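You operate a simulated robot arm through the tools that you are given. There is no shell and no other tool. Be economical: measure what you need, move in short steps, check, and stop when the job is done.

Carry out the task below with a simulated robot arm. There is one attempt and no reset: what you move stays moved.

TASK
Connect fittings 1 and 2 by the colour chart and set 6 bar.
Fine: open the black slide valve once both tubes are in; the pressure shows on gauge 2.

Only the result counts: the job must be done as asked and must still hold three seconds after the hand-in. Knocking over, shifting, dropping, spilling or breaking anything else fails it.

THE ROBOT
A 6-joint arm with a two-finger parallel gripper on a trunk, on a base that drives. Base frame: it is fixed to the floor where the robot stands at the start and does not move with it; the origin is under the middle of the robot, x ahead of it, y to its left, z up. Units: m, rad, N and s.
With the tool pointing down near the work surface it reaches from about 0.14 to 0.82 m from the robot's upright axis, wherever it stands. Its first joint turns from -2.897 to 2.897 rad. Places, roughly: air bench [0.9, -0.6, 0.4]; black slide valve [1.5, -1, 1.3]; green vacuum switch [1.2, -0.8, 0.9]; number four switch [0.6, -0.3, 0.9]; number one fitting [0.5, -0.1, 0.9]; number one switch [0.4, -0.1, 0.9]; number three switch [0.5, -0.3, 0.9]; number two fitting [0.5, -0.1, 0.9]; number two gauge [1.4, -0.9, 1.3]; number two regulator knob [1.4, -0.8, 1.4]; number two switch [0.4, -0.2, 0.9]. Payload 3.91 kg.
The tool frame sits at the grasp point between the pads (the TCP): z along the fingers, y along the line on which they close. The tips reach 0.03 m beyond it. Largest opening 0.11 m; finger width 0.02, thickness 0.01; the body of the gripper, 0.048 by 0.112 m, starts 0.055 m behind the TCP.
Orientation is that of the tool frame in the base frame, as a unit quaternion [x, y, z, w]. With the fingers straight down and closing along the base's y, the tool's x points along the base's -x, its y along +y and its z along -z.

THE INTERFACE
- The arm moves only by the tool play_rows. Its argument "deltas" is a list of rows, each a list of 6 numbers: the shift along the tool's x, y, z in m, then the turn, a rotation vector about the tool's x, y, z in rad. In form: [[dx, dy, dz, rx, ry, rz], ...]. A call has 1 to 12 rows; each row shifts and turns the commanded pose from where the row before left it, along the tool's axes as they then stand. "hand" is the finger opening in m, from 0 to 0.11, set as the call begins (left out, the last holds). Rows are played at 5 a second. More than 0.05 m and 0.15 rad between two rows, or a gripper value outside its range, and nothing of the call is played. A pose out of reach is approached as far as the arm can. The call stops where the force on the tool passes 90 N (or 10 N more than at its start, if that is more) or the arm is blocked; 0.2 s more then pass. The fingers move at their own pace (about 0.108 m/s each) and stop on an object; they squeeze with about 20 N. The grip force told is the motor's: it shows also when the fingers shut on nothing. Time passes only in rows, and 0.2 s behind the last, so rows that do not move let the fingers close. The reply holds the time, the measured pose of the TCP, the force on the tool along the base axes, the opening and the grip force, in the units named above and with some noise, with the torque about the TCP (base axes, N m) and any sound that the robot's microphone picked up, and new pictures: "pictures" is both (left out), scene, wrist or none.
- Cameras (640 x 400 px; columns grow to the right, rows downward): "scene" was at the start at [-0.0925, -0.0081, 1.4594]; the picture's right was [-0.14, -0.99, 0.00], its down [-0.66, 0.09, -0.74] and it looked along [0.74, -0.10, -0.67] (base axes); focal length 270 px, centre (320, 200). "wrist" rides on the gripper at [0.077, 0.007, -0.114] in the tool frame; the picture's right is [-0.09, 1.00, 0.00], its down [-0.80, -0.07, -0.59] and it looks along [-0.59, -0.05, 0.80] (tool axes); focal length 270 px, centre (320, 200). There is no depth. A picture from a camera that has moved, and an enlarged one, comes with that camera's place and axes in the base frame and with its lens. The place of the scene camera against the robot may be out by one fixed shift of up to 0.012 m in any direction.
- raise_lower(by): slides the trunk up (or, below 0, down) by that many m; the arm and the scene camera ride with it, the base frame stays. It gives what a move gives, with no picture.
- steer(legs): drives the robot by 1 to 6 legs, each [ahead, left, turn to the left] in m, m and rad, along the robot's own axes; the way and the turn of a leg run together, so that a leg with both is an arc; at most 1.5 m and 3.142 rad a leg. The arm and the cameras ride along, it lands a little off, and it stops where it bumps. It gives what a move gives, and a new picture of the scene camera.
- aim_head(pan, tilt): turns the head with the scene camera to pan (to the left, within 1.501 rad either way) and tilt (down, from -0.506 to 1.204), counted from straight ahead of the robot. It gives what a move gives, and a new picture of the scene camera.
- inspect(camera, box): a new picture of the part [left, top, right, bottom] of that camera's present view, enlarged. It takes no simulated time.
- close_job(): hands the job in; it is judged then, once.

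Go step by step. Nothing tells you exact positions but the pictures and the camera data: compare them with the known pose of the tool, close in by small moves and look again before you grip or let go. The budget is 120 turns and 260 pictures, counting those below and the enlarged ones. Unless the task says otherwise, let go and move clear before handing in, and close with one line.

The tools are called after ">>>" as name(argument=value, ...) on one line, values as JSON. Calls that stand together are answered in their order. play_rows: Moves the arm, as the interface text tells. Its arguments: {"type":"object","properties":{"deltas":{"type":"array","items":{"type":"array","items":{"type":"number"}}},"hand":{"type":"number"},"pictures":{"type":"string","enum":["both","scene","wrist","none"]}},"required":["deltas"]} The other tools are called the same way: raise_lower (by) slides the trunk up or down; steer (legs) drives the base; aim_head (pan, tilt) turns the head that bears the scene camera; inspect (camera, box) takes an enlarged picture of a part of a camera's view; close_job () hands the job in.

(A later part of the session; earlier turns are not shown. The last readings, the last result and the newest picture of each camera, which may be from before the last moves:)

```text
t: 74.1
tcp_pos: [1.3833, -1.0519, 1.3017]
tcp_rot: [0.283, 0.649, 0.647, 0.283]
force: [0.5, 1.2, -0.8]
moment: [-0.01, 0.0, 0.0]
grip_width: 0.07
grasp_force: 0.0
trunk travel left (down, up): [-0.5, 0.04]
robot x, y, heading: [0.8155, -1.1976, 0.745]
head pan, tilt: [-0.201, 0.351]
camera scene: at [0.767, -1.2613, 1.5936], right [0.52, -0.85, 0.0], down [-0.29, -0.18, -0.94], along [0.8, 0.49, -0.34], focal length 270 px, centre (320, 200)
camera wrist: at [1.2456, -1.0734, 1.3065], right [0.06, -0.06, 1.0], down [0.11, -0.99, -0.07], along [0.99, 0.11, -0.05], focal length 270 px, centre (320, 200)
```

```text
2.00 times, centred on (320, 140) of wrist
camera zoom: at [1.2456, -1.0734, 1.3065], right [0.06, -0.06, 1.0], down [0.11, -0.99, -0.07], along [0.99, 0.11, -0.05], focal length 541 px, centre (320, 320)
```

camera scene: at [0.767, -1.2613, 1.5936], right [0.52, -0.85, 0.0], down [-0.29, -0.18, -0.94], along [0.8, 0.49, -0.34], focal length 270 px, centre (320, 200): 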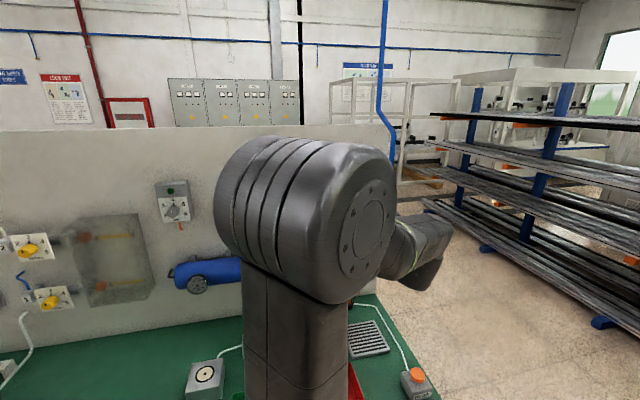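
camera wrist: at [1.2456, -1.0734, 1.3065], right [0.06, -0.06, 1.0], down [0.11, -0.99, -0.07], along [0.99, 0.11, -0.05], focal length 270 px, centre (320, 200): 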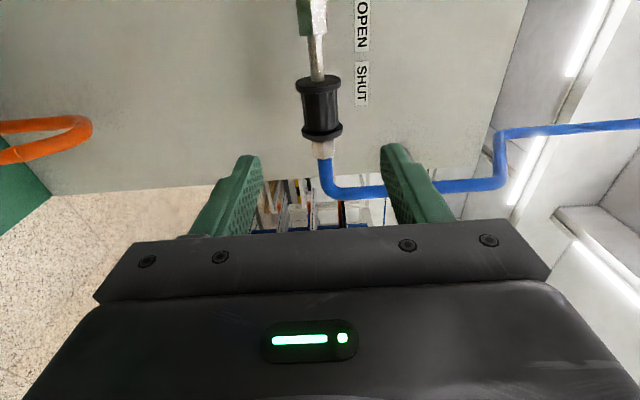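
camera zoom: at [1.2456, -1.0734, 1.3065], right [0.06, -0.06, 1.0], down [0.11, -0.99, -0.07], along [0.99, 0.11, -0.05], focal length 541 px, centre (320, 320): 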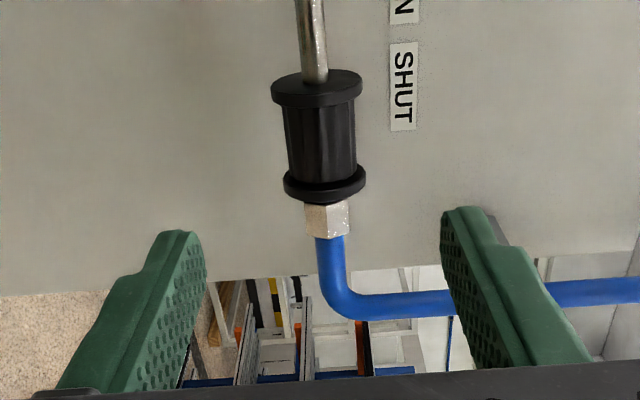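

Sleeve centre is refined to d≈1.715, z≈1.300, about 0.14 m ahead. I advance in two stages.

>>> play_rows(deltas=[[-0.004, -0.002, 0.04, 0, 0, 0], [0, 0, 0.04, 0, 0, 0], [0, 0, 0.02, 0, 0, 0], [0, 0, 0, 0, 0, 0]], pictures="none")

>>> inspect(camera="wrist", box=[160, 40, 480, 240])

```text
t: 75.1
tcp_pos: [1.4558, -0.9887, 1.3004]
tcp_rot: [0.283, 0.649, 0.647, 0.284]
force: [-0.8, 0.4, 0.1]
moment: [-0.02, -0.02, -0.01]
grip_width: 0.0701
grasp_force: 0.0
trunk travel left (down, up): [-0.5, 0.04]
robot x, y, heading: [0.8165, -1.1949, 0.743]
head pan, tilt: [-0.201, 0.351]
```

```text
2.00 times, centred on (320, 140) of wrist
camera zoom: at [1.3192, -1.0092, 1.3067], right [0.06, -0.06, 1.0], down [0.11, -0.99, -0.07], along [0.99, 0.11, -0.05], focal length 541 px, centre (320, 320)
```

zoom: 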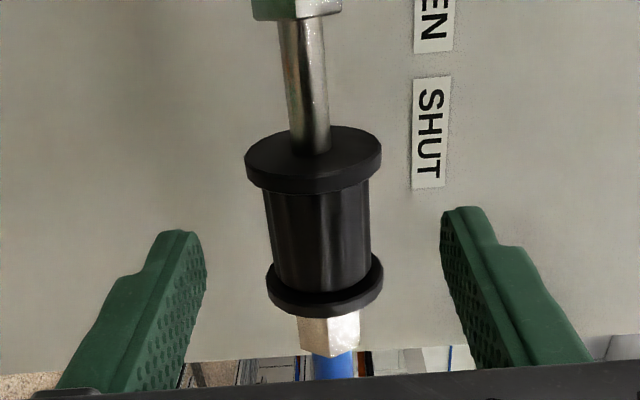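

>>> play_rows(deltas=[[-0.003, -0.001, 0.02, 0, 0, 0], [0, 0, 0.018, 0, 0, 0], [0, 0, 0, 0, 0, 0]], pictures="none")

>>> play_rows(deltas=[[0, 0, 0, 0, 0, 0], [0, 0, 0, 0, 0, 0], [0, 0, 0, 0, 0, 0]], hand=0.0, pictures="wrist")

```text
t: 75.9
tcp_pos: [1.4876, -0.9636, 1.3004]
tcp_rot: [0.283, 0.649, 0.647, 0.283]
force: [-0.3, 0.0, -0.1]
moment: [-0.02, -0.01, 0.03]
grip_width: 0.0698
grasp_force: 0.0
trunk travel left (down, up): [-0.5, 0.04]
robot x, y, heading: [0.8196, -1.1974, 0.747]
head pan, tilt: [-0.201, 0.351]
```

```text
t: 76.7
tcp_pos: [1.4863, -0.9627, 1.2995]
tcp_rot: [0.284, 0.648, 0.648, 0.282]
force: [-0.1, -0.2, 0.7]
moment: [0.71, 0.64, -0.11]
grip_width: 0.0322
grasp_force: 44.9
trunk travel left (down, up): [-0.5, 0.04]
robot x, y, heading: [0.8144, -1.1983, 0.744]
head pan, tilt: [-0.201, 0.351]
camera wrist: at [1.3491, -0.9846, 1.3062], right [0.06, -0.06, 1.0], down [0.11, -0.99, -0.07], along [0.99, 0.11, -0.05], focal length 270 px, centre (320, 200)
```

wrist: 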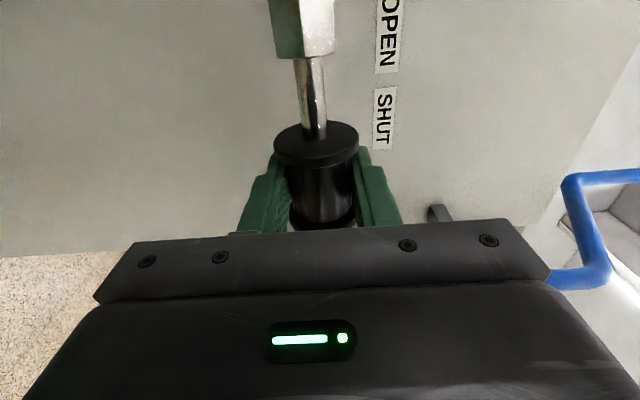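

Gripped the sleeve body. I slide it left slowly.

>>> play_rows(deltas=[[0.005, 0, 0, 0, 0, 0], [0.005, 0, 0, 0, 0, 0], [0.005, 0, 0, 0, 0, 0], [0.005, 0, 0, 0, 0, 0], [0, 0, 0, 0, 0, 0]], pictures="wrist")

```text
t: 77.9
tcp_pos: [1.4727, -0.9489, 1.3002]
tcp_rot: [0.282, 0.648, 0.648, 0.284]
force: [12.7, 5.6, 17.7]
moment: [0.66, 0.66, -1.17]
grip_width: 0.0324
grasp_force: 44.6
trunk travel left (down, up): [-0.5, 0.04]
robot x, y, heading: [0.8152, -1.2002, 0.747]
head pan, tilt: [-0.201, 0.351]
camera wrist: at [1.3351, -0.9703, 1.3057], right [0.06, -0.06, 1.0], down [0.11, -0.99, -0.07], along [0.99, 0.11, -0.05], focal length 270 px, centre (320, 200)
```

wrist: 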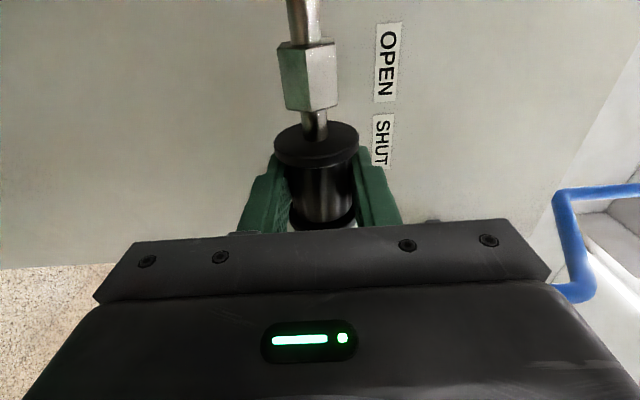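

It slides; about a centimetre of pipe remains before the nut.

>>> play_rows(deltas=[[0.004, 0, 0, 0, 0, 0], [0.004, 0, 0, 0, 0, 0], [0.004, 0, 0, 0, 0, 0], [0, 0, 0, 0, 0, 0]], pictures="wrist")

>>> inspect(camera="scene", box=[230, 140, 430, 265])

```text
t: 78.9
tcp_pos: [1.4656, -0.9409, 1.299]
tcp_rot: [0.282, 0.648, 0.648, 0.284]
force: [21.3, 1.7, 31.0]
moment: [0.92, 0.44, 0.56]
grip_width: 0.0327
grasp_force: 44.9
trunk travel left (down, up): [-0.5, 0.04]
robot x, y, heading: [0.8149, -1.1993, 0.75]
head pan, tilt: [-0.201, 0.351]
camera wrist: at [1.328, -0.963, 1.3054], right [0.06, -0.06, 1.0], down [0.11, -0.99, -0.07], along [0.99, 0.11, -0.05], focal length 270 px, centre (320, 200)
```

wrist: 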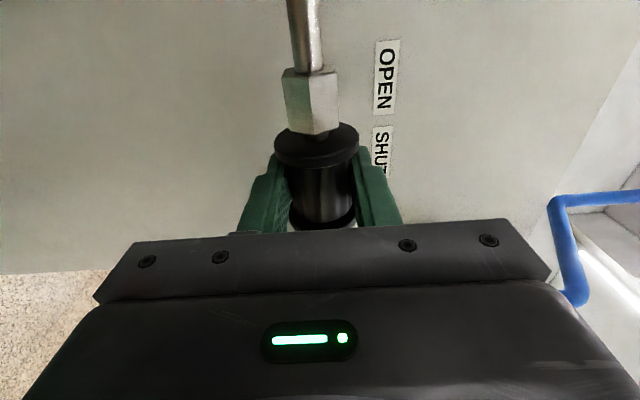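

```text
3.20 times, centred on (330, 202) of scene
camera zoom: at [0.7682, -1.2624, 1.5937], right [0.52, -0.85, 0.0], down [-0.29, -0.18, -0.94], along [0.8, 0.49, -0.34], focal length 863 px, centre (288, 192)
```

zoom: 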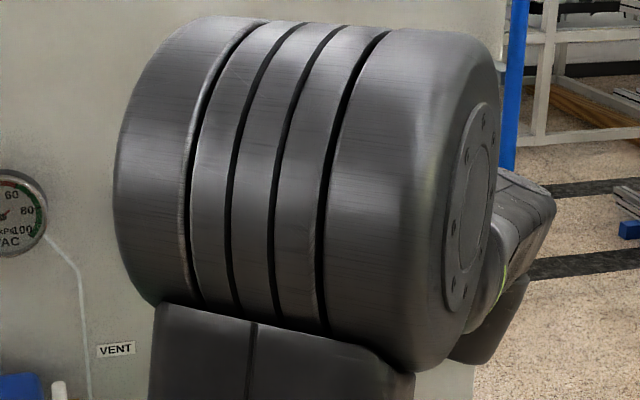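

>>> play_rows(deltas=[[0.004, 0, 0, 0, 0, 0], [0.003, 0, 0, 0, 0, 0], [0, 0, 0, 0, 0, 0]], pictures="none")

>>> inspect(camera="wrist", box=[160, 0, 480, 200])

```text
t: 79.7
tcp_pos: [1.4648, -0.9418, 1.3004]
tcp_rot: [0.284, 0.647, 0.647, 0.285]
force: [33.7, -15.8, 29.0]
moment: [0.94, 0.62, -0.65]
grip_width: 0.0322
grasp_force: 45.1
trunk travel left (down, up): [-0.5, 0.04]
robot x, y, heading: [0.8197, -1.1992, 0.744]
head pan, tilt: [-0.201, 0.351]
```

```text
2.00 times, centred on (320, 100) of wrist
camera zoom: at [1.3274, -0.9621, 1.3057], right [0.06, -0.07, 1.0], down [0.1, -0.99, -0.07], along [0.99, 0.11, -0.05], focal length 541 px, centre (320, 400)
```

zoom: 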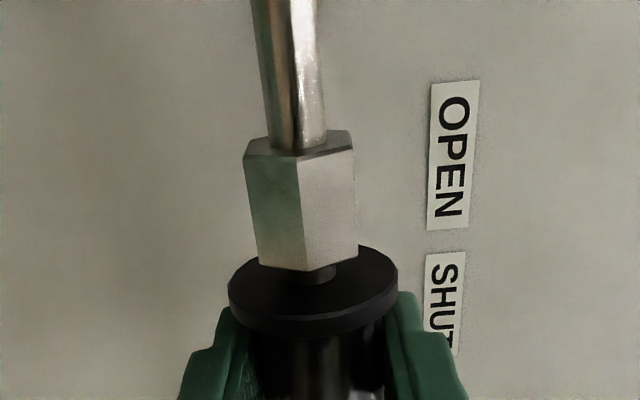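

It is at its end stop (OPEN). I relax, release and back out, then check sleeve and gauge.

>>> play_rows(deltas=[[-0.004, 0, 0, 0, 0, 0], [0, 0, 0, 0, 0, 0]], pictures="none")

>>> play_rows(deltas=[[0, 0, 0, 0, 0, 0], [0, 0, 0, 0, 0, 0], [0, 0, -0.03, 0, 0, 0], [0, 0, -0.04, 0, 0, 0], [0, 0, -0.04, 0, 0, 0], [-0.02, 0, -0.04, 0, 0, 0], [-0.02, 0, -0.03, 0, 0, 0], [0, 0, 0, 0, 0, 0]], hand=0.075, pictures="both")

>>> inspect(camera="wrist", box=[200, 0, 440, 150])

```text
t: 80.3
tcp_pos: [1.464, -0.9411, 1.2998]
tcp_rot: [0.283, 0.647, 0.649, 0.284]
force: [26.8, -12.5, 28.5]
moment: [0.9, 0.54, -0.69]
grip_width: 0.0324
grasp_force: 45.4
trunk travel left (down, up): [-0.5, 0.04]
robot x, y, heading: [0.8156, -1.1973, 0.745]
head pan, tilt: [-0.201, 0.351]
```

```text
t: 82.1
tcp_pos: [1.3561, -1.0869, 1.2993]
tcp_rot: [0.282, 0.649, 0.647, 0.284]
force: [0.3, 0.0, 1.2]
moment: [-0.02, 0.02, 0.02]
grip_width: 0.0749
grasp_force: 0.0
trunk travel left (down, up): [-0.5, 0.04]
robot x, y, heading: [0.8188, -1.1963, 0.745]
head pan, tilt: [-0.201, 0.351]
camera scene: at [0.7671, -1.2613, 1.5936], right [0.52, -0.85, 0.0], down [-0.29, -0.18, -0.94], along [0.8, 0.49, -0.34], focal length 270 px, centre (320, 200)
camera wrist: at [1.2198, -1.1078, 1.3047], right [0.06, -0.06, 1.0], down [0.11, -0.99, -0.07], along [0.99, 0.11, -0.05], focal length 270 px, centre (320, 200)
```

scene: 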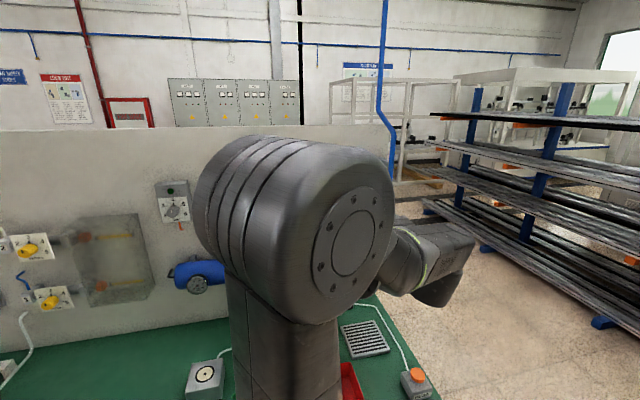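
wrist: 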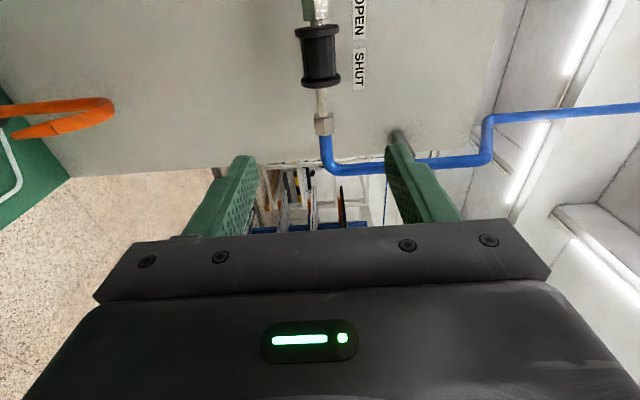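

```text
2.67 times, centred on (320, 75) of wrist
camera zoom: at [1.2198, -1.1078, 1.3047], right [0.06, -0.06, 1.0], down [0.11, -0.99, -0.07], along [0.99, 0.11, -0.05], focal length 721 px, centre (320, 533)
```

zoom: 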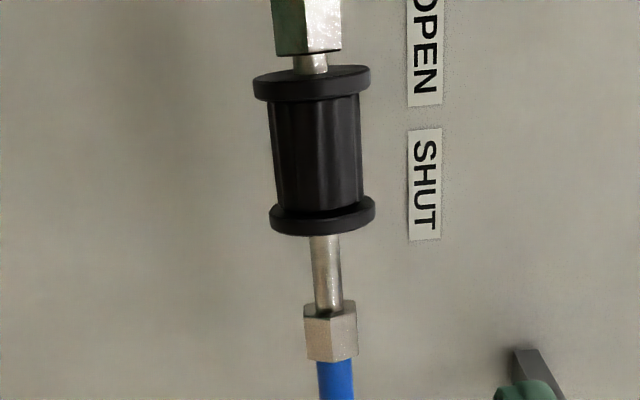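

The valve is open. Next I turn the tool to point down, so I can take the knob (about (1.388, -0.842), head z 1.348–1.385) from above.

>>> play_rows(deltas=[[0, 0, 0, 0.1428, 0, 0], [0, 0, 0, 0.1428, 0, 0], [0, 0, 0, 0.1428, 0, 0], [0, 0, 0, 0.1428, 0, 0], [0, 0, 0, 0.1428, 0, 0], [0, 0, 0, 0.1428, 0, 0], [0, 0, 0, 0.1428, 0, 0], [0, 0, 0, 0.1428, 0, 0], [0, 0, 0, 0.1428, 0, 0], [0, 0, 0, 0.1428, 0, 0], [0, 0, 0, 0.1428, 0, 0], [0, 0, 0, 0, 0, 0]], pictures="none")

>>> play_rows(deltas=[[0, 0, -0.045, 0, 0, 0], [0, 0, -0.045, 0, 0, 0], [0, 0, -0.045, 0, 0, 0], [0, 0, -0.045, 0, 0, 0], [0.04, 0, 0, 0, 0, 0], [0.04, 0, 0, 0, 0, 0], [0.04, 0, 0, 0, 0, 0], [0.038, 0, 0, 0, 0, 0], [0, 0, 0, 0, 0, 0]], pictures="both")

```text
t: 84.7
tcp_pos: [1.3575, -1.0893, 1.3001]
tcp_rot: [0.401, 0.916, -0.002, 0.001]
force: [-0.8, 0.2, 0.5]
moment: [-0.04, 0.01, -0.01]
grip_width: 0.0752
grasp_force: 0.1
trunk travel left (down, up): [-0.5, 0.04]
robot x, y, heading: [0.8169, -1.1973, 0.749]
head pan, tilt: [-0.201, 0.351]
```

```text
t: 86.7
tcp_pos: [1.2274, -0.9788, 1.4041]
tcp_rot: [0.401, 0.916, -0.001, 0.001]
force: [0.1, 0.3, 0.9]
moment: [-0.02, -0.01, 0.0]
grip_width: 0.0751
grasp_force: 0.0
out of reach, approached as far as the arm can: row 3, 4
trunk travel left (down, up): [-0.5, 0.04]
robot x, y, heading: [0.8168, -1.198, 0.747]
head pan, tilt: [-0.201, 0.351]
camera scene: at [0.7675, -1.2613, 1.5936], right [0.52, -0.85, 0.0], down [-0.29, -0.18, -0.94], along [0.8, 0.49, -0.34], focal length 270 px, centre (320, 200)
camera wrist: at [1.1799, -0.9182, 1.5188], right [0.79, 0.61, 0.0], down [0.49, -0.64, 0.6], along [0.36, -0.47, -0.8], focal length 270 px, centre (320, 200)
```

scene: 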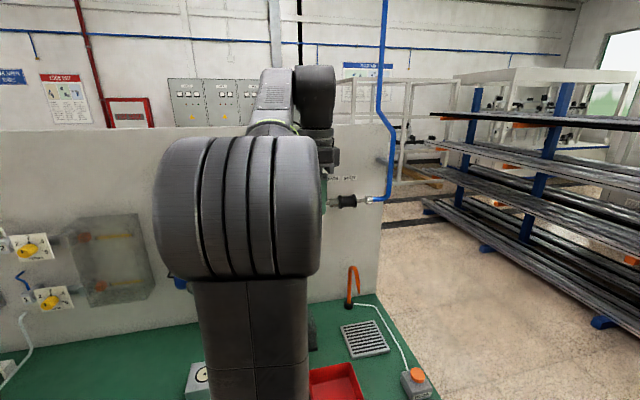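
wrist: 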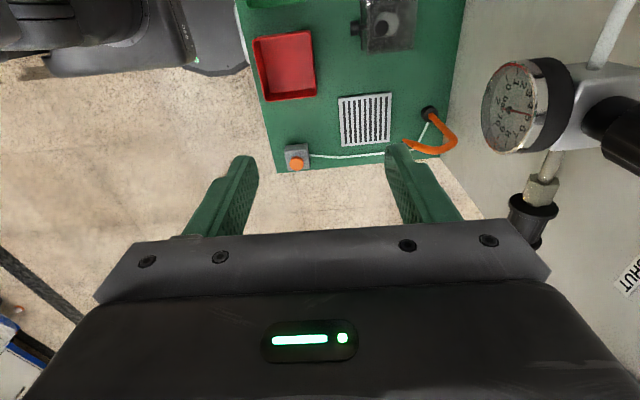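

The height is limited to z 1.404 with the tool down. I raise the trunk by the remaining 4 cm and check the gauge now that the valve is open.

>>> raise_lower(by=0.04)

>>> inspect(camera="wrist", box=[440, 0, 640, 180])

```text
t: 87.5
tcp_pos: [1.2276, -0.9805, 1.4458]
tcp_rot: [0.4, 0.916, -0.001, 0.0]
force: [-0.2, -1.0, 0.6]
moment: [-0.03, 0.02, -0.02]
grip_width: 0.075
grasp_force: 0.0
trunk travel left (down, up): [-0.54, 0.0]
robot x, y, heading: [0.8135, -1.1973, 0.746]
head pan, tilt: [-0.201, 0.351]
```

```text
2.22 times, centred on (540, 90) of wrist
camera zoom: at [1.1798, -0.9182, 1.5589], right [0.79, 0.61, 0.0], down [0.49, -0.63, 0.6], along [0.36, -0.47, -0.8], focal length 601 px, centre (-169, 444)
```

zoom: 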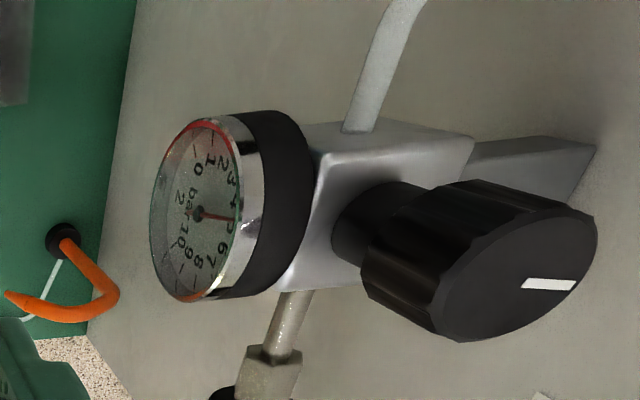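

The gauge now shows roughly 4.5–5 bar, so only a modest turn is needed. I move over the knob.

>>> play_rows(deltas=[[-0.009, 0.04, 0, 0, 0, 0], [0, 0.04, 0, 0, 0, 0], [0, 0.04, 0, 0, 0, 0], [0, 0.04, 0, 0, 0, 0], [0, 0, 0, 0, 0, 0]], pictures="wrist")

```text
t: 88.7
tcp_pos: [1.3392, -0.8868, 1.4144]
tcp_rot: [0.401, 0.916, 0.002, 0.002]
force: [-3.0, -2.2, 9.5]
moment: [0.21, -0.18, 0.0]
grip_width: 0.0729
grasp_force: 0.2
out of reach, approached as far as the arm can: row 2, 3, 4
trunk travel left (down, up): [-0.54, 0.0]
robot x, y, heading: [0.8183, -1.1986, 0.743]
head pan, tilt: [-0.201, 0.351]
camera wrist: at [1.2908, -0.8264, 1.5283], right [0.79, 0.61, 0.01], down [0.49, -0.64, 0.6], along [0.37, -0.47, -0.8], focal length 270 px, centre (320, 200)
```

wrist: 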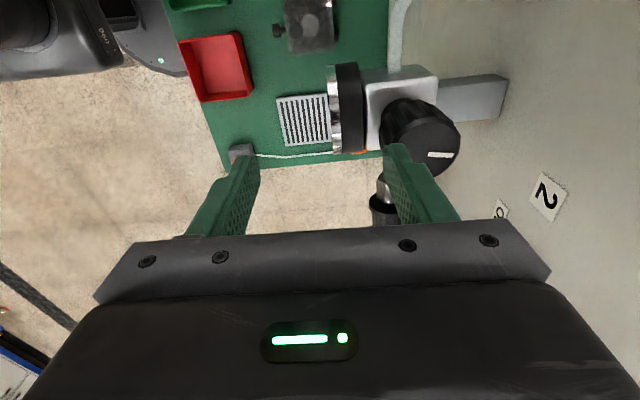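

The tip just touched the knob because the arm sags out of reach there. I back away and use a tilted grip instead, closing along the wall direction.

>>> play_rows(deltas=[[0, -0.02, 0, 0, 0, 0], [0, -0.04, 0, 0, 0, 0], [0, -0.04, 0, 0, 0, 0], [0, 0, 0, 0, 0, 0]], pictures="none")

>>> play_rows(deltas=[[0, 0, 0, 0, 0, -0.1428], [0, 0, 0, 0, 0, -0.1428], [0, 0, 0, 0, 0, -0.1428], [0, 0, 0, 0, 0, -0.1428], [0, 0, 0, 0, 0, -0.1428], [0, 0, 0, 0, 0, -0.1428], [0, 0, 0, 0, 0, -0.1428], [0, 0, 0, 0, 0, -0.1428], [0, 0, 0, 0, 0, -0.1428], [0, 0, 0, 0, 0, -0.1428], [0, 0, 0, 0, 0, -0.1428], [0, 0, 0, 0, 0, 0]], pictures="none")

>>> play_rows(deltas=[[0, 0, 0, 0, -0.14, 0], [0, 0, 0, 0, -0.14, 0], [0, 0, 0, 0, -0.14, 0], [0, 0, 0, 0, -0.14, 0], [0, 0, 0, 0, -0.14, 0], [0, 0, 0, 0, 0, 0]], pictures="both")

```text
t: 89.7
tcp_pos: [1.268, -0.9532, 1.4161]
tcp_rot: [0.4, 0.916, -0.001, 0.0]
force: [0.3, -0.4, -0.9]
moment: [-0.03, 0.0, 0.0]
grip_width: 0.075
grasp_force: 0.0
trunk travel left (down, up): [-0.54, 0.0]
robot x, y, heading: [0.8183, -1.1953, 0.748]
head pan, tilt: [-0.201, 0.351]
```

```text
t: 92.3
tcp_pos: [1.2653, -0.9512, 1.4153]
tcp_rot: [-0.365, 0.931, -0.001, 0.0]
force: [-0.5, -0.3, 0.3]
moment: [0.02, -0.01, 0.0]
grip_width: 0.0752
grasp_force: 0.0
trunk travel left (down, up): [-0.54, 0.0]
robot x, y, heading: [0.8203, -1.197, 0.747]
head pan, tilt: [-0.201, 0.351]
```

```text
t: 93.7
tcp_pos: [1.2665, -0.9525, 1.4152]
tcp_rot: [-0.344, 0.874, 0.125, 0.319]
force: [0.4, 0.0, 0.1]
moment: [-0.01, 0.0, 0.0]
grip_width: 0.0749
grasp_force: 0.2
trunk travel left (down, up): [-0.54, 0.0]
robot x, y, heading: [0.8189, -1.1987, 0.746]
head pan, tilt: [-0.201, 0.351]
camera scene: at [0.7674, -1.2611, 1.6336], right [0.52, -0.85, 0.0], down [-0.29, -0.18, -0.94], along [0.8, 0.49, -0.34], focal length 270 px, centre (320, 200)
camera wrist: at [1.1627, -1.0372, 1.4524], right [-0.63, 0.78, 0.05], down [0.22, 0.11, 0.97], along [0.75, 0.62, -0.23], focal length 270 px, centre (320, 200)
```

scene: 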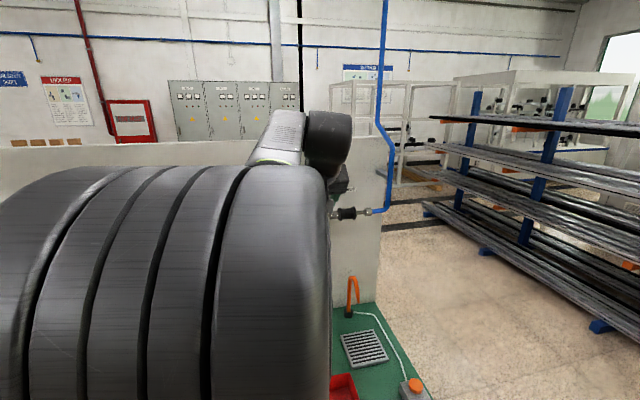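
wrist: 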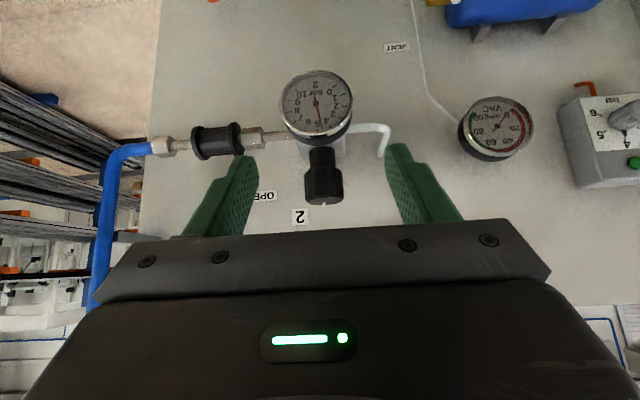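

A very good view: gauge and knob together. I read the gauge closely.

>>> inspect(camera="wrist", box=[260, 60, 372, 130])

>>> inspect(camera="wrist", box=[240, 90, 400, 210])

```text
5.71 times, centred on (316, 95) of wrist
camera zoom: at [1.1627, -1.0372, 1.4524], right [-0.63, 0.78, 0.05], down [0.22, 0.11, 0.97], along [0.75, 0.62, -0.23], focal length 1544 px, centre (343, 800)
```

zoom: 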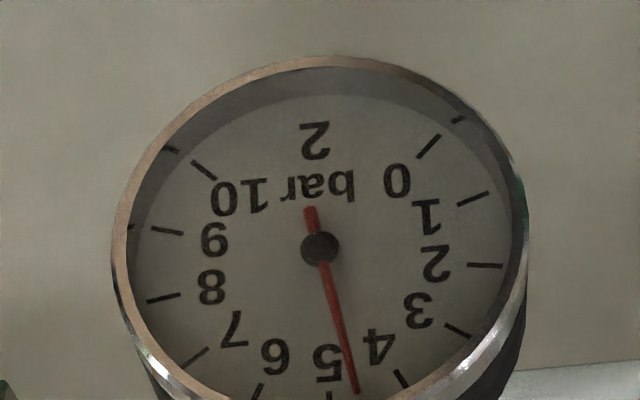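

```text
3.33 times, centred on (320, 150) of wrist
camera zoom: at [1.1627, -1.0372, 1.4524], right [-0.63, 0.78, 0.05], down [0.22, 0.11, 0.97], along [0.75, 0.62, -0.23], focal length 901 px, centre (320, 367)
```

zoom: 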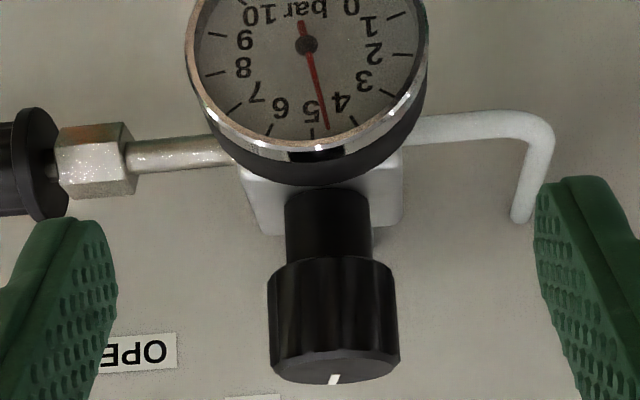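

Gauge at about 4.6 bar. I approach the knob head (z 1.343–1.380) with fingers straddling it.

>>> play_rows(deltas=[[-0.024, 0, 0.0355, 0, 0, 0], [-0.024, 0, 0.0355, 0, 0, 0], [-0.024, -0.001, 0.0355, 0, 0, 0], [0, 0, 0, 0, 0, 0]], pictures="wrist")

>>> inspect(camera="wrist", box=[200, 80, 440, 230])

```text
t: 94.7
tcp_pos: [1.355, -0.8692, 1.3794]
tcp_rot: [-0.344, 0.874, 0.124, 0.32]
force: [-0.3, 0.2, -0.4]
moment: [0.0, 0.01, 0.01]
grip_width: 0.0751
grasp_force: 0.1
trunk travel left (down, up): [-0.54, 0.0]
robot x, y, heading: [0.8178, -1.1977, 0.75]
head pan, tilt: [-0.201, 0.351]
camera wrist: at [1.2522, -0.9551, 1.4163], right [-0.63, 0.78, 0.05], down [0.21, 0.11, 0.97], along [0.75, 0.62, -0.23], focal length 270 px, centre (320, 200)
```

wrist: 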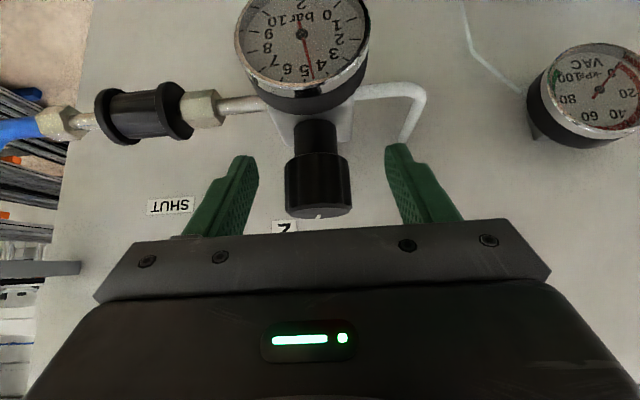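

```text
2.67 times, centred on (320, 155) of wrist
camera zoom: at [1.2522, -0.9551, 1.4163], right [-0.63, 0.78, 0.05], down [0.21, 0.11, 0.97], along [0.75, 0.62, -0.23], focal length 721 px, centre (320, 320)
```

zoom: 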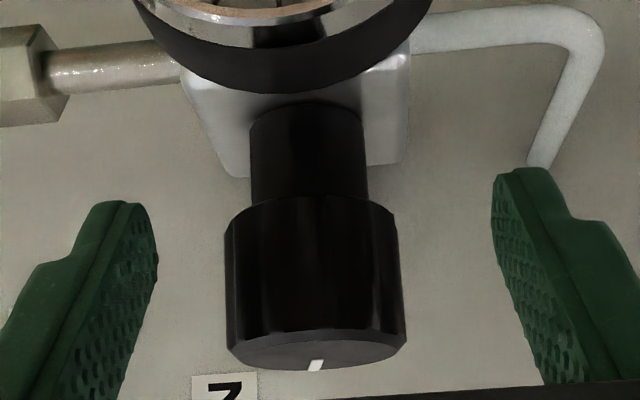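

>>> play_rows(deltas=[[-0.0133, -0.001, 0.0183, 0, 0, 0], [-0.0133, -0.001, 0.0183, 0, 0, 0], [0, 0, 0, 0, 0, 0]], pictures="wrist")

>>> play_rows(deltas=[[0, 0, 0, 0, 0, 0], [0, 0, 0, 0, 0, 0], [0, 0, 0, 0, 0, 0]], hand=0.0, pictures="wrist")

```text
t: 95.5
tcp_pos: [1.3902, -0.8423, 1.3667]
tcp_rot: [-0.342, 0.875, 0.123, 0.32]
force: [0.8, 0.0, 0.4]
moment: [-0.01, 0.01, 0.01]
grip_width: 0.075
grasp_force: 0.1
trunk travel left (down, up): [-0.54, 0.0]
robot x, y, heading: [0.818, -1.1976, 0.746]
head pan, tilt: [-0.201, 0.351]
camera wrist: at [1.2867, -0.9274, 1.4047], right [-0.63, 0.78, 0.05], down [0.22, 0.11, 0.97], along [0.75, 0.62, -0.23], focal length 270 px, centre (320, 200)
```

wrist: 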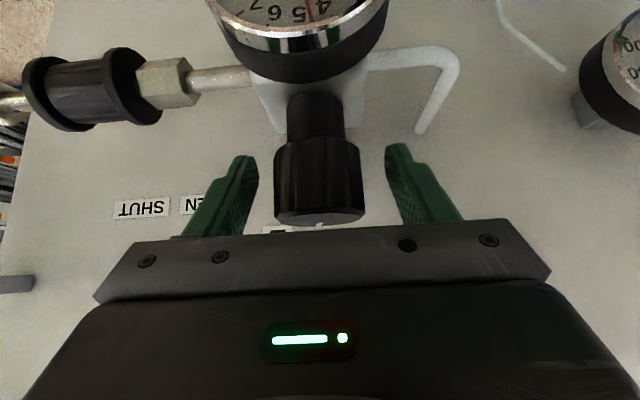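

```text
t: 96.3
tcp_pos: [1.3905, -0.8418, 1.3668]
tcp_rot: [-0.342, 0.875, 0.124, 0.319]
force: [1.4, 1.5, -0.2]
moment: [0.43, 0.05, 0.0]
grip_width: 0.0411
grasp_force: 45.4
trunk travel left (down, up): [-0.54, 0.0]
robot x, y, heading: [0.8179, -1.1941, 0.751]
head pan, tilt: [-0.201, 0.351]
camera wrist: at [1.2873, -0.9271, 1.4043], right [-0.63, 0.78, 0.06], down [0.22, 0.11, 0.97], along [0.75, 0.62, -0.23], focal length 270 px, centre (320, 200)
```

wrist: 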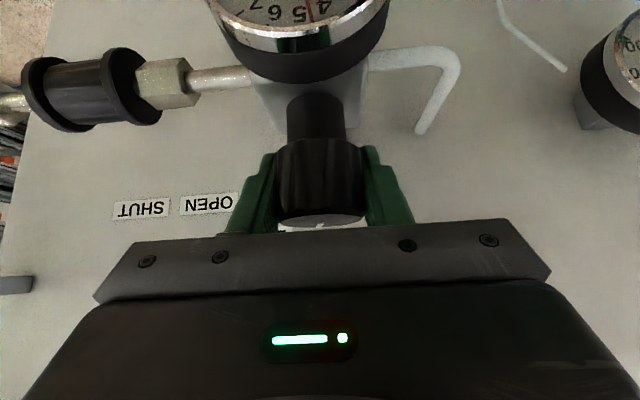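

Gripped, and the 4–7 part of the dial stays in view. I turn clockwise by 0.2 rad about the vertical.

>>> play_rows(deltas=[[0, 0, 0, 0.0644, 0, 0.0765], [0, 0, 0, 0.0644, 0, 0.0765], [0, 0, 0, 0, 0, 0]], pictures="none")

>>> inspect(camera="wrist", box=[180, 0, 420, 150])

```text
t: 97.1
tcp_pos: [1.3907, -0.8431, 1.3676]
tcp_rot: [-0.253, 0.905, 0.091, 0.33]
force: [3.8, -5.6, -1.3]
moment: [0.54, 0.11, 0.04]
grip_width: 0.0412
grasp_force: 45.5
trunk travel left (down, up): [-0.54, 0.0]
robot x, y, heading: [0.8182, -1.198, 0.748]
head pan, tilt: [-0.201, 0.351]
```

```text
2.67 times, centred on (300, 75) of wrist
camera zoom: at [1.273, -0.9059, 1.4043], right [-0.46, 0.89, 0.06], down [0.23, 0.06, 0.97], along [0.86, 0.46, -0.23], focal length 721 px, centre (373, 533)
```

zoom: 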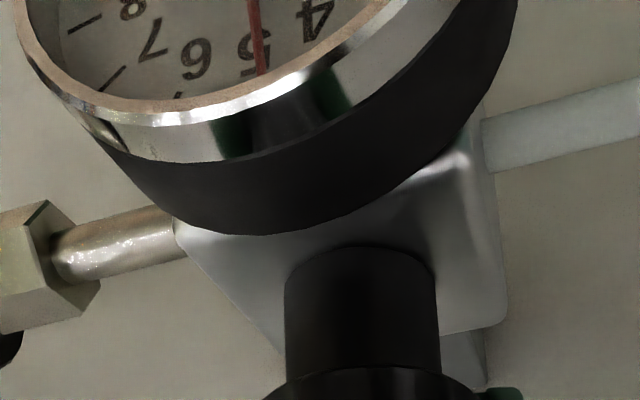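

It is rising with clockwise rotation. I continue.

>>> play_rows(deltas=[[0, 0, 0, 0.0644, 0, 0.0765], [0, 0, 0, 0.0644, 0, 0.0765], [0, 0, 0, 0, 0, 0]], pictures="none")

>>> inspect(camera="wrist", box=[180, 0, 420, 150])

```text
t: 97.9
tcp_pos: [1.3913, -0.8438, 1.3671]
tcp_rot: [-0.161, 0.926, 0.059, 0.337]
force: [7.3, -13.2, -7.0]
moment: [0.67, -0.84, 0.08]
grip_width: 0.0415
grasp_force: 44.7
trunk travel left (down, up): [-0.54, 0.0]
robot x, y, heading: [0.8177, -1.1979, 0.746]
head pan, tilt: [-0.201, 0.351]
```

```text
2.67 times, centred on (300, 75) of wrist
camera zoom: at [1.2634, -0.8824, 1.4045], right [-0.27, 0.96, 0.06], down [0.24, 0.01, 0.97], along [0.93, 0.28, -0.24], focal length 721 px, centre (373, 533)
```

zoom: 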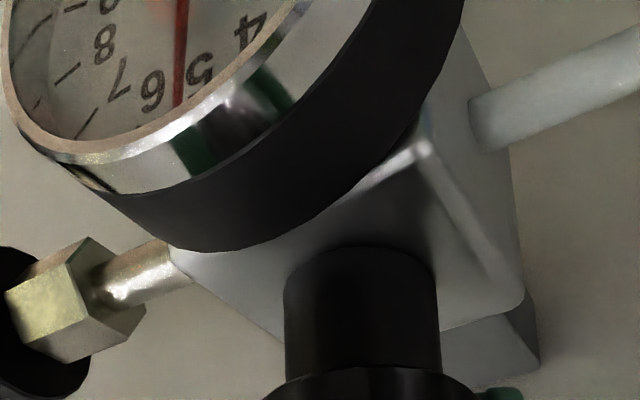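

It is at about 5.5. I turn 0.2 rad more, then release and back off for an accurate reading.

>>> play_rows(deltas=[[0, 0, 0, 0.0644, 0, 0.0765], [0, 0, 0, 0.0644, 0, 0.0765], [0, 0, 0, 0, 0, 0]], pictures="none")

>>> inspect(camera="wrist", box=[180, 0, 420, 150])

```text
t: 98.7
tcp_pos: [1.3923, -0.8436, 1.3674]
tcp_rot: [-0.068, 0.938, 0.024, 0.34]
force: [3.1, -20.4, -17.8]
moment: [0.68, -0.23, 0.09]
grip_width: 0.0415
grasp_force: 45.0
trunk travel left (down, up): [-0.54, 0.0]
robot x, y, heading: [0.8174, -1.1959, 0.751]
head pan, tilt: [-0.201, 0.351]
```

```text
2.67 times, centred on (300, 75) of wrist
camera zoom: at [1.2587, -0.8574, 1.4048], right [-0.08, 1.0, 0.05], down [0.24, -0.04, 0.97], along [0.97, 0.09, -0.24], focal length 721 px, centre (373, 533)
```

zoom: 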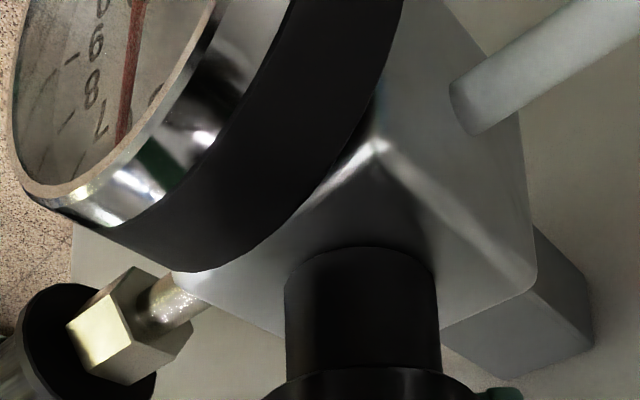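

>>> play_rows(deltas=[[0, 0, 0, 0, 0, 0], [0, 0, 0, 0, 0, 0], [0.012, 0, -0.03, 0, 0, 0], [0.02, 0, -0.04, 0, 0, 0], [0.02, 0, -0.04, 0, 0, 0], [0.02, 0, -0.03, -0.0966, 0, -0.1147], [0, 0, 0, -0.0966, 0, -0.1147], [0, 0, 0, -0.0966, 0, -0.1147], [0, 0, 0, -0.0966, 0, -0.1147], [0, 0, 0, 0, 0, 0]], hand=0.075, pictures="wrist")

```text
t: 100.9
tcp_pos: [1.2476, -0.8622, 1.4291]
tcp_rot: [-0.342, 0.875, 0.124, 0.32]
force: [0.4, -0.1, 0.2]
moment: [-0.01, 0.01, -0.01]
grip_width: 0.0751
grasp_force: 0.0
trunk travel left (down, up): [-0.54, 0.0]
robot x, y, heading: [0.8162, -1.197, 0.748]
head pan, tilt: [-0.201, 0.351]
camera wrist: at [1.1446, -0.9476, 1.4666], right [-0.63, 0.78, 0.05], down [0.22, 0.11, 0.97], along [0.75, 0.62, -0.23], focal length 270 px, centre (320, 200)
```

wrist: 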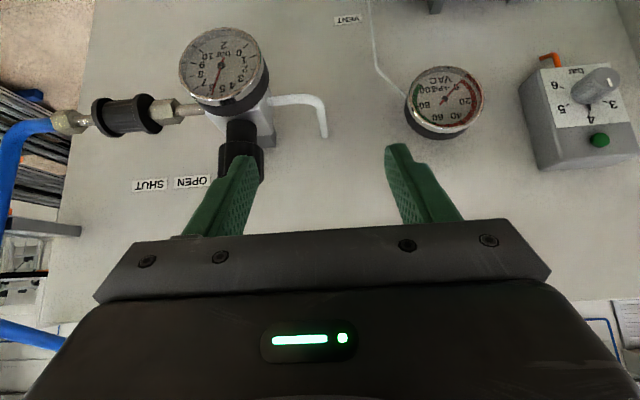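

>>> inspect(camera="wrist", box=[170, 20, 280, 110])

>>> play_rows(deltas=[[0.03, -0.03, 0.02, 0, 0, 0], [0.03, -0.03, 0.02, 0, 0, 0], [0.03, 0, 0.0, 0, 0, 0], [0, 0, 0, 0, 0, 0]], pictures="wrist")

```text
4.44 times, centred on (225, 65) of wrist
camera zoom: at [1.1446, -0.9476, 1.4666], right [-0.63, 0.78, 0.05], down [0.22, 0.11, 0.97], along [0.75, 0.62, -0.23], focal length 1201 px, centre (742, 800)
```

zoom: 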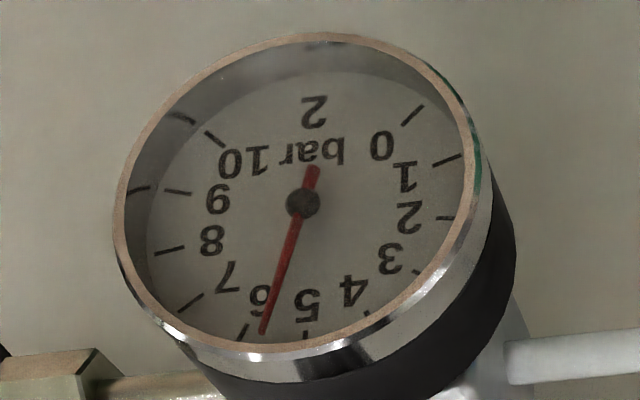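

```text
t: 101.9
tcp_pos: [1.2554, -0.9366, 1.3417]
tcp_rot: [-0.343, 0.875, 0.124, 0.319]
force: [0.5, 0.1, 0.1]
moment: [-0.05, 0.01, -0.01]
grip_width: 0.0752
grasp_force: 0.0
trunk travel left (down, up): [-0.54, 0.0]
robot x, y, heading: [0.8161, -1.1956, 0.751]
head pan, tilt: [-0.201, 0.351]
camera wrist: at [1.1524, -1.0229, 1.3789], right [-0.63, 0.78, 0.05], down [0.22, 0.11, 0.97], along [0.75, 0.62, -0.23], focal length 270 px, centre (320, 200)
```

wrist: 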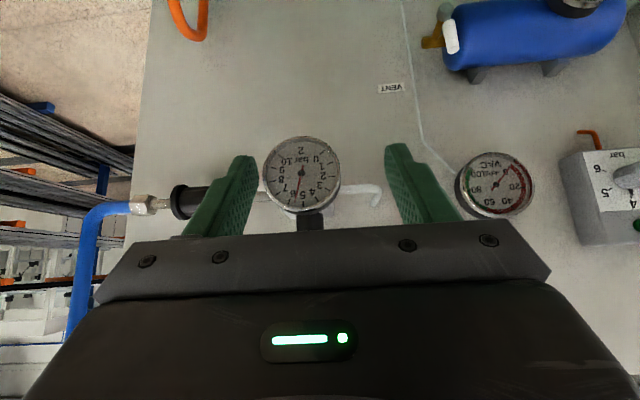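

>>> inspect(camera="wrist", box=[252, 126, 352, 222])

```text
4.17 times, centred on (302, 174) of wrist
camera zoom: at [1.1524, -1.0229, 1.3789], right [-0.63, 0.78, 0.05], down [0.22, 0.11, 0.97], along [0.75, 0.62, -0.23], focal length 1126 px, centre (395, 308)
```

zoom: 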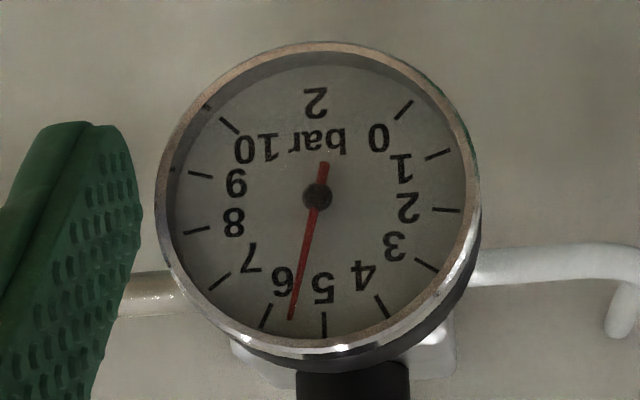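

The reading is about 5.5 by parallax-corrected estimate. I lower the camera level with the gauge for a face-on reading.

>>> play_rows(deltas=[[0.025, 0, 0.03, 0, 0, 0], [0.027, 0, 0.031, 0, 0, 0], [0, 0, 0, 0, 0, 0]], pictures="wrist")

>>> inspect(camera="wrist", box=[250, 90, 360, 180])

```text
t: 102.7
tcp_pos: [1.2532, -0.9367, 1.2627]
tcp_rot: [-0.342, 0.875, 0.124, 0.321]
force: [0.1, -0.5, 0.5]
moment: [-0.02, -0.04, -0.01]
grip_width: 0.0749
grasp_force: 0.1
trunk travel left (down, up): [-0.54, 0.0]
robot x, y, heading: [0.8181, -1.196, 0.744]
head pan, tilt: [-0.201, 0.351]
camera wrist: at [1.1498, -1.0213, 1.2996], right [-0.63, 0.78, 0.05], down [0.22, 0.11, 0.97], along [0.75, 0.62, -0.23], focal length 270 px, centre (320, 200)
```

wrist: 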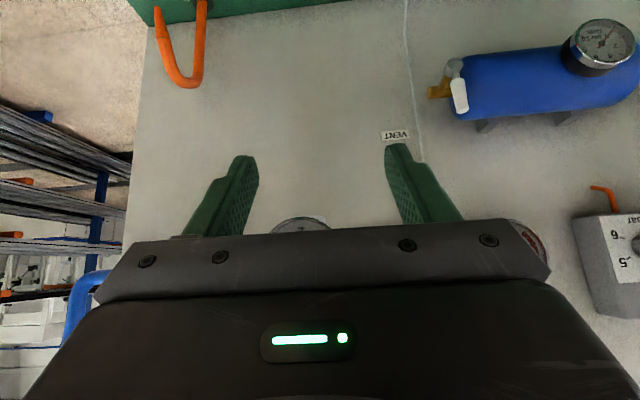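

```text
4.44 times, centred on (305, 135) of wrist
camera zoom: at [1.1498, -1.0213, 1.2996], right [-0.63, 0.78, 0.05], down [0.22, 0.11, 0.97], along [0.75, 0.62, -0.23], focal length 1201 px, centre (387, 489)
```

zoom: 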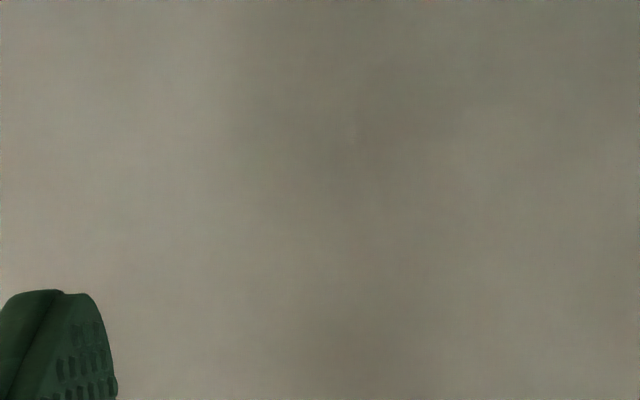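

The gripper hides it. With the arm low, the scene camera may see the gauge.

>>> aim_head(pan=-0.2, tilt=0.3)

```text
t: 103.3
tcp_pos: [1.2532, -0.9357, 1.2629]
tcp_rot: [-0.342, 0.875, 0.123, 0.32]
force: [0.2, -0.9, -0.4]
moment: [-0.01, 0.0, -0.02]
grip_width: 0.0748
grasp_force: 0.2
trunk travel left (down, up): [-0.54, 0.0]
robot x, y, heading: [0.8196, -1.1967, 0.746]
head pan, tilt: [-0.201, 0.3]
camera scene: at [0.7673, -1.2612, 1.6383], right [0.52, -0.85, 0.0], down [-0.25, -0.15, -0.96], along [0.82, 0.5, -0.3], focal length 270 px, centre (320, 200)
```

scene: 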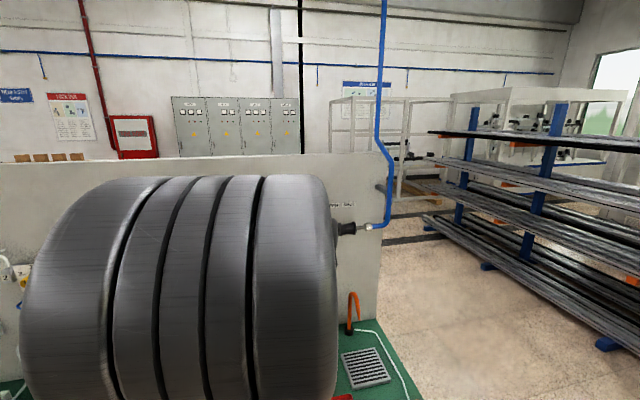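

>>> play_rows(deltas=[[-0.0184, -0.013, -0.0218, 0, 0, 0], [-0.0184, -0.013, -0.0218, 0, 0, 0], [0, 0, 0, 0, -0.15, 0], [0, 0, 0, 0, -0.15, 0], [0, 0, 0, 0, -0.15, 0], [0, 0, 0, 0, 0, 0]], pictures="wrist")

>>> inspect(camera="wrist", box=[260, 90, 380, 190])

```text
t: 104.7
tcp_pos: [1.2737, -0.9543, 1.3172]
tcp_rot: [-0.306, 0.781, 0.197, 0.507]
force: [0.6, 1.0, 0.2]
moment: [0.02, 0.01, -0.02]
grip_width: 0.0748
grasp_force: 0.1
trunk travel left (down, up): [-0.54, 0.0]
robot x, y, heading: [0.8169, -1.1978, 0.751]
head pan, tilt: [-0.201, 0.3]
camera wrist: at [1.1678, -1.0419, 1.2937], right [-0.65, 0.76, 0.08], down [-0.11, -0.2, 0.97], along [0.75, 0.62, 0.21], focal length 270 px, centre (320, 200)
```

wrist: 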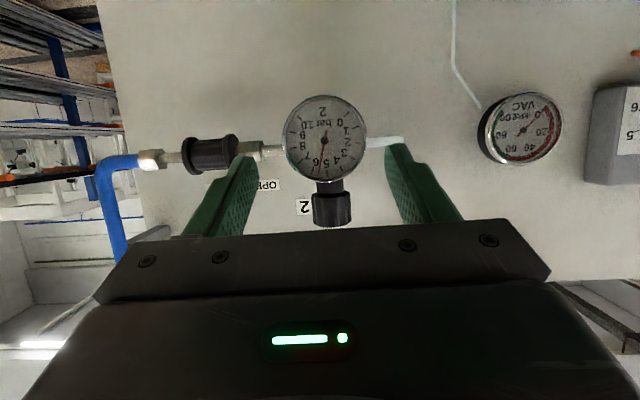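

```text
4.00 times, centred on (320, 140) of wrist
camera zoom: at [1.1678, -1.0419, 1.2937], right [-0.65, 0.76, 0.08], down [-0.11, -0.2, 0.97], along [0.75, 0.62, 0.21], focal length 1081 px, centre (320, 440)
```

zoom: 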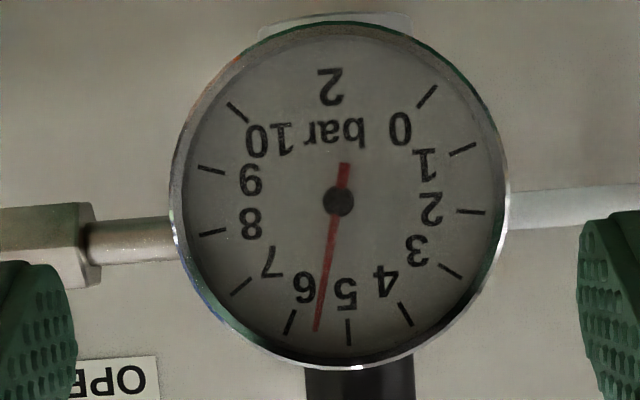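

Face-on reading: about 5.55 bar. Sensitivity is about 1.5 bar/rad, so I regrasp and turn about 0.3 rad more.

>>> play_rows(deltas=[[0, 0, 0, 0, 0.15, 0], [0, 0, 0, 0, 0.15, 0], [0, 0, 0, 0, 0.15, 0], [-0.03, 0.003, -0.0385, 0, 0, 0], [-0.03, 0.003, -0.0385, 0, 0, 0], [-0.024, 0, 0.0355, 0, 0, 0], [-0.024, 0, 0.0355, 0, 0, 0], [-0.024, -0.001, 0.0355, 0, 0, 0], [0, 0, 0, 0, 0, 0]], pictures="wrist")

```text
t: 106.7
tcp_pos: [1.3589, -0.8703, 1.38]
tcp_rot: [-0.343, 0.875, 0.123, 0.319]
force: [1.4, 0.1, -0.5]
moment: [-0.01, 0.02, -0.04]
grip_width: 0.0752
grasp_force: 0.0
trunk travel left (down, up): [-0.54, 0.0]
robot x, y, heading: [0.8185, -1.199, 0.747]
head pan, tilt: [-0.201, 0.3]
camera wrist: at [1.2561, -0.9559, 1.4174], right [-0.63, 0.78, 0.05], down [0.21, 0.11, 0.97], along [0.75, 0.62, -0.23], focal length 270 px, centre (320, 200)
```

wrist: 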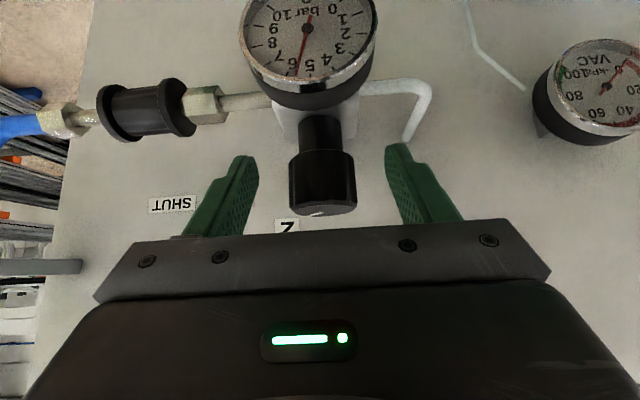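

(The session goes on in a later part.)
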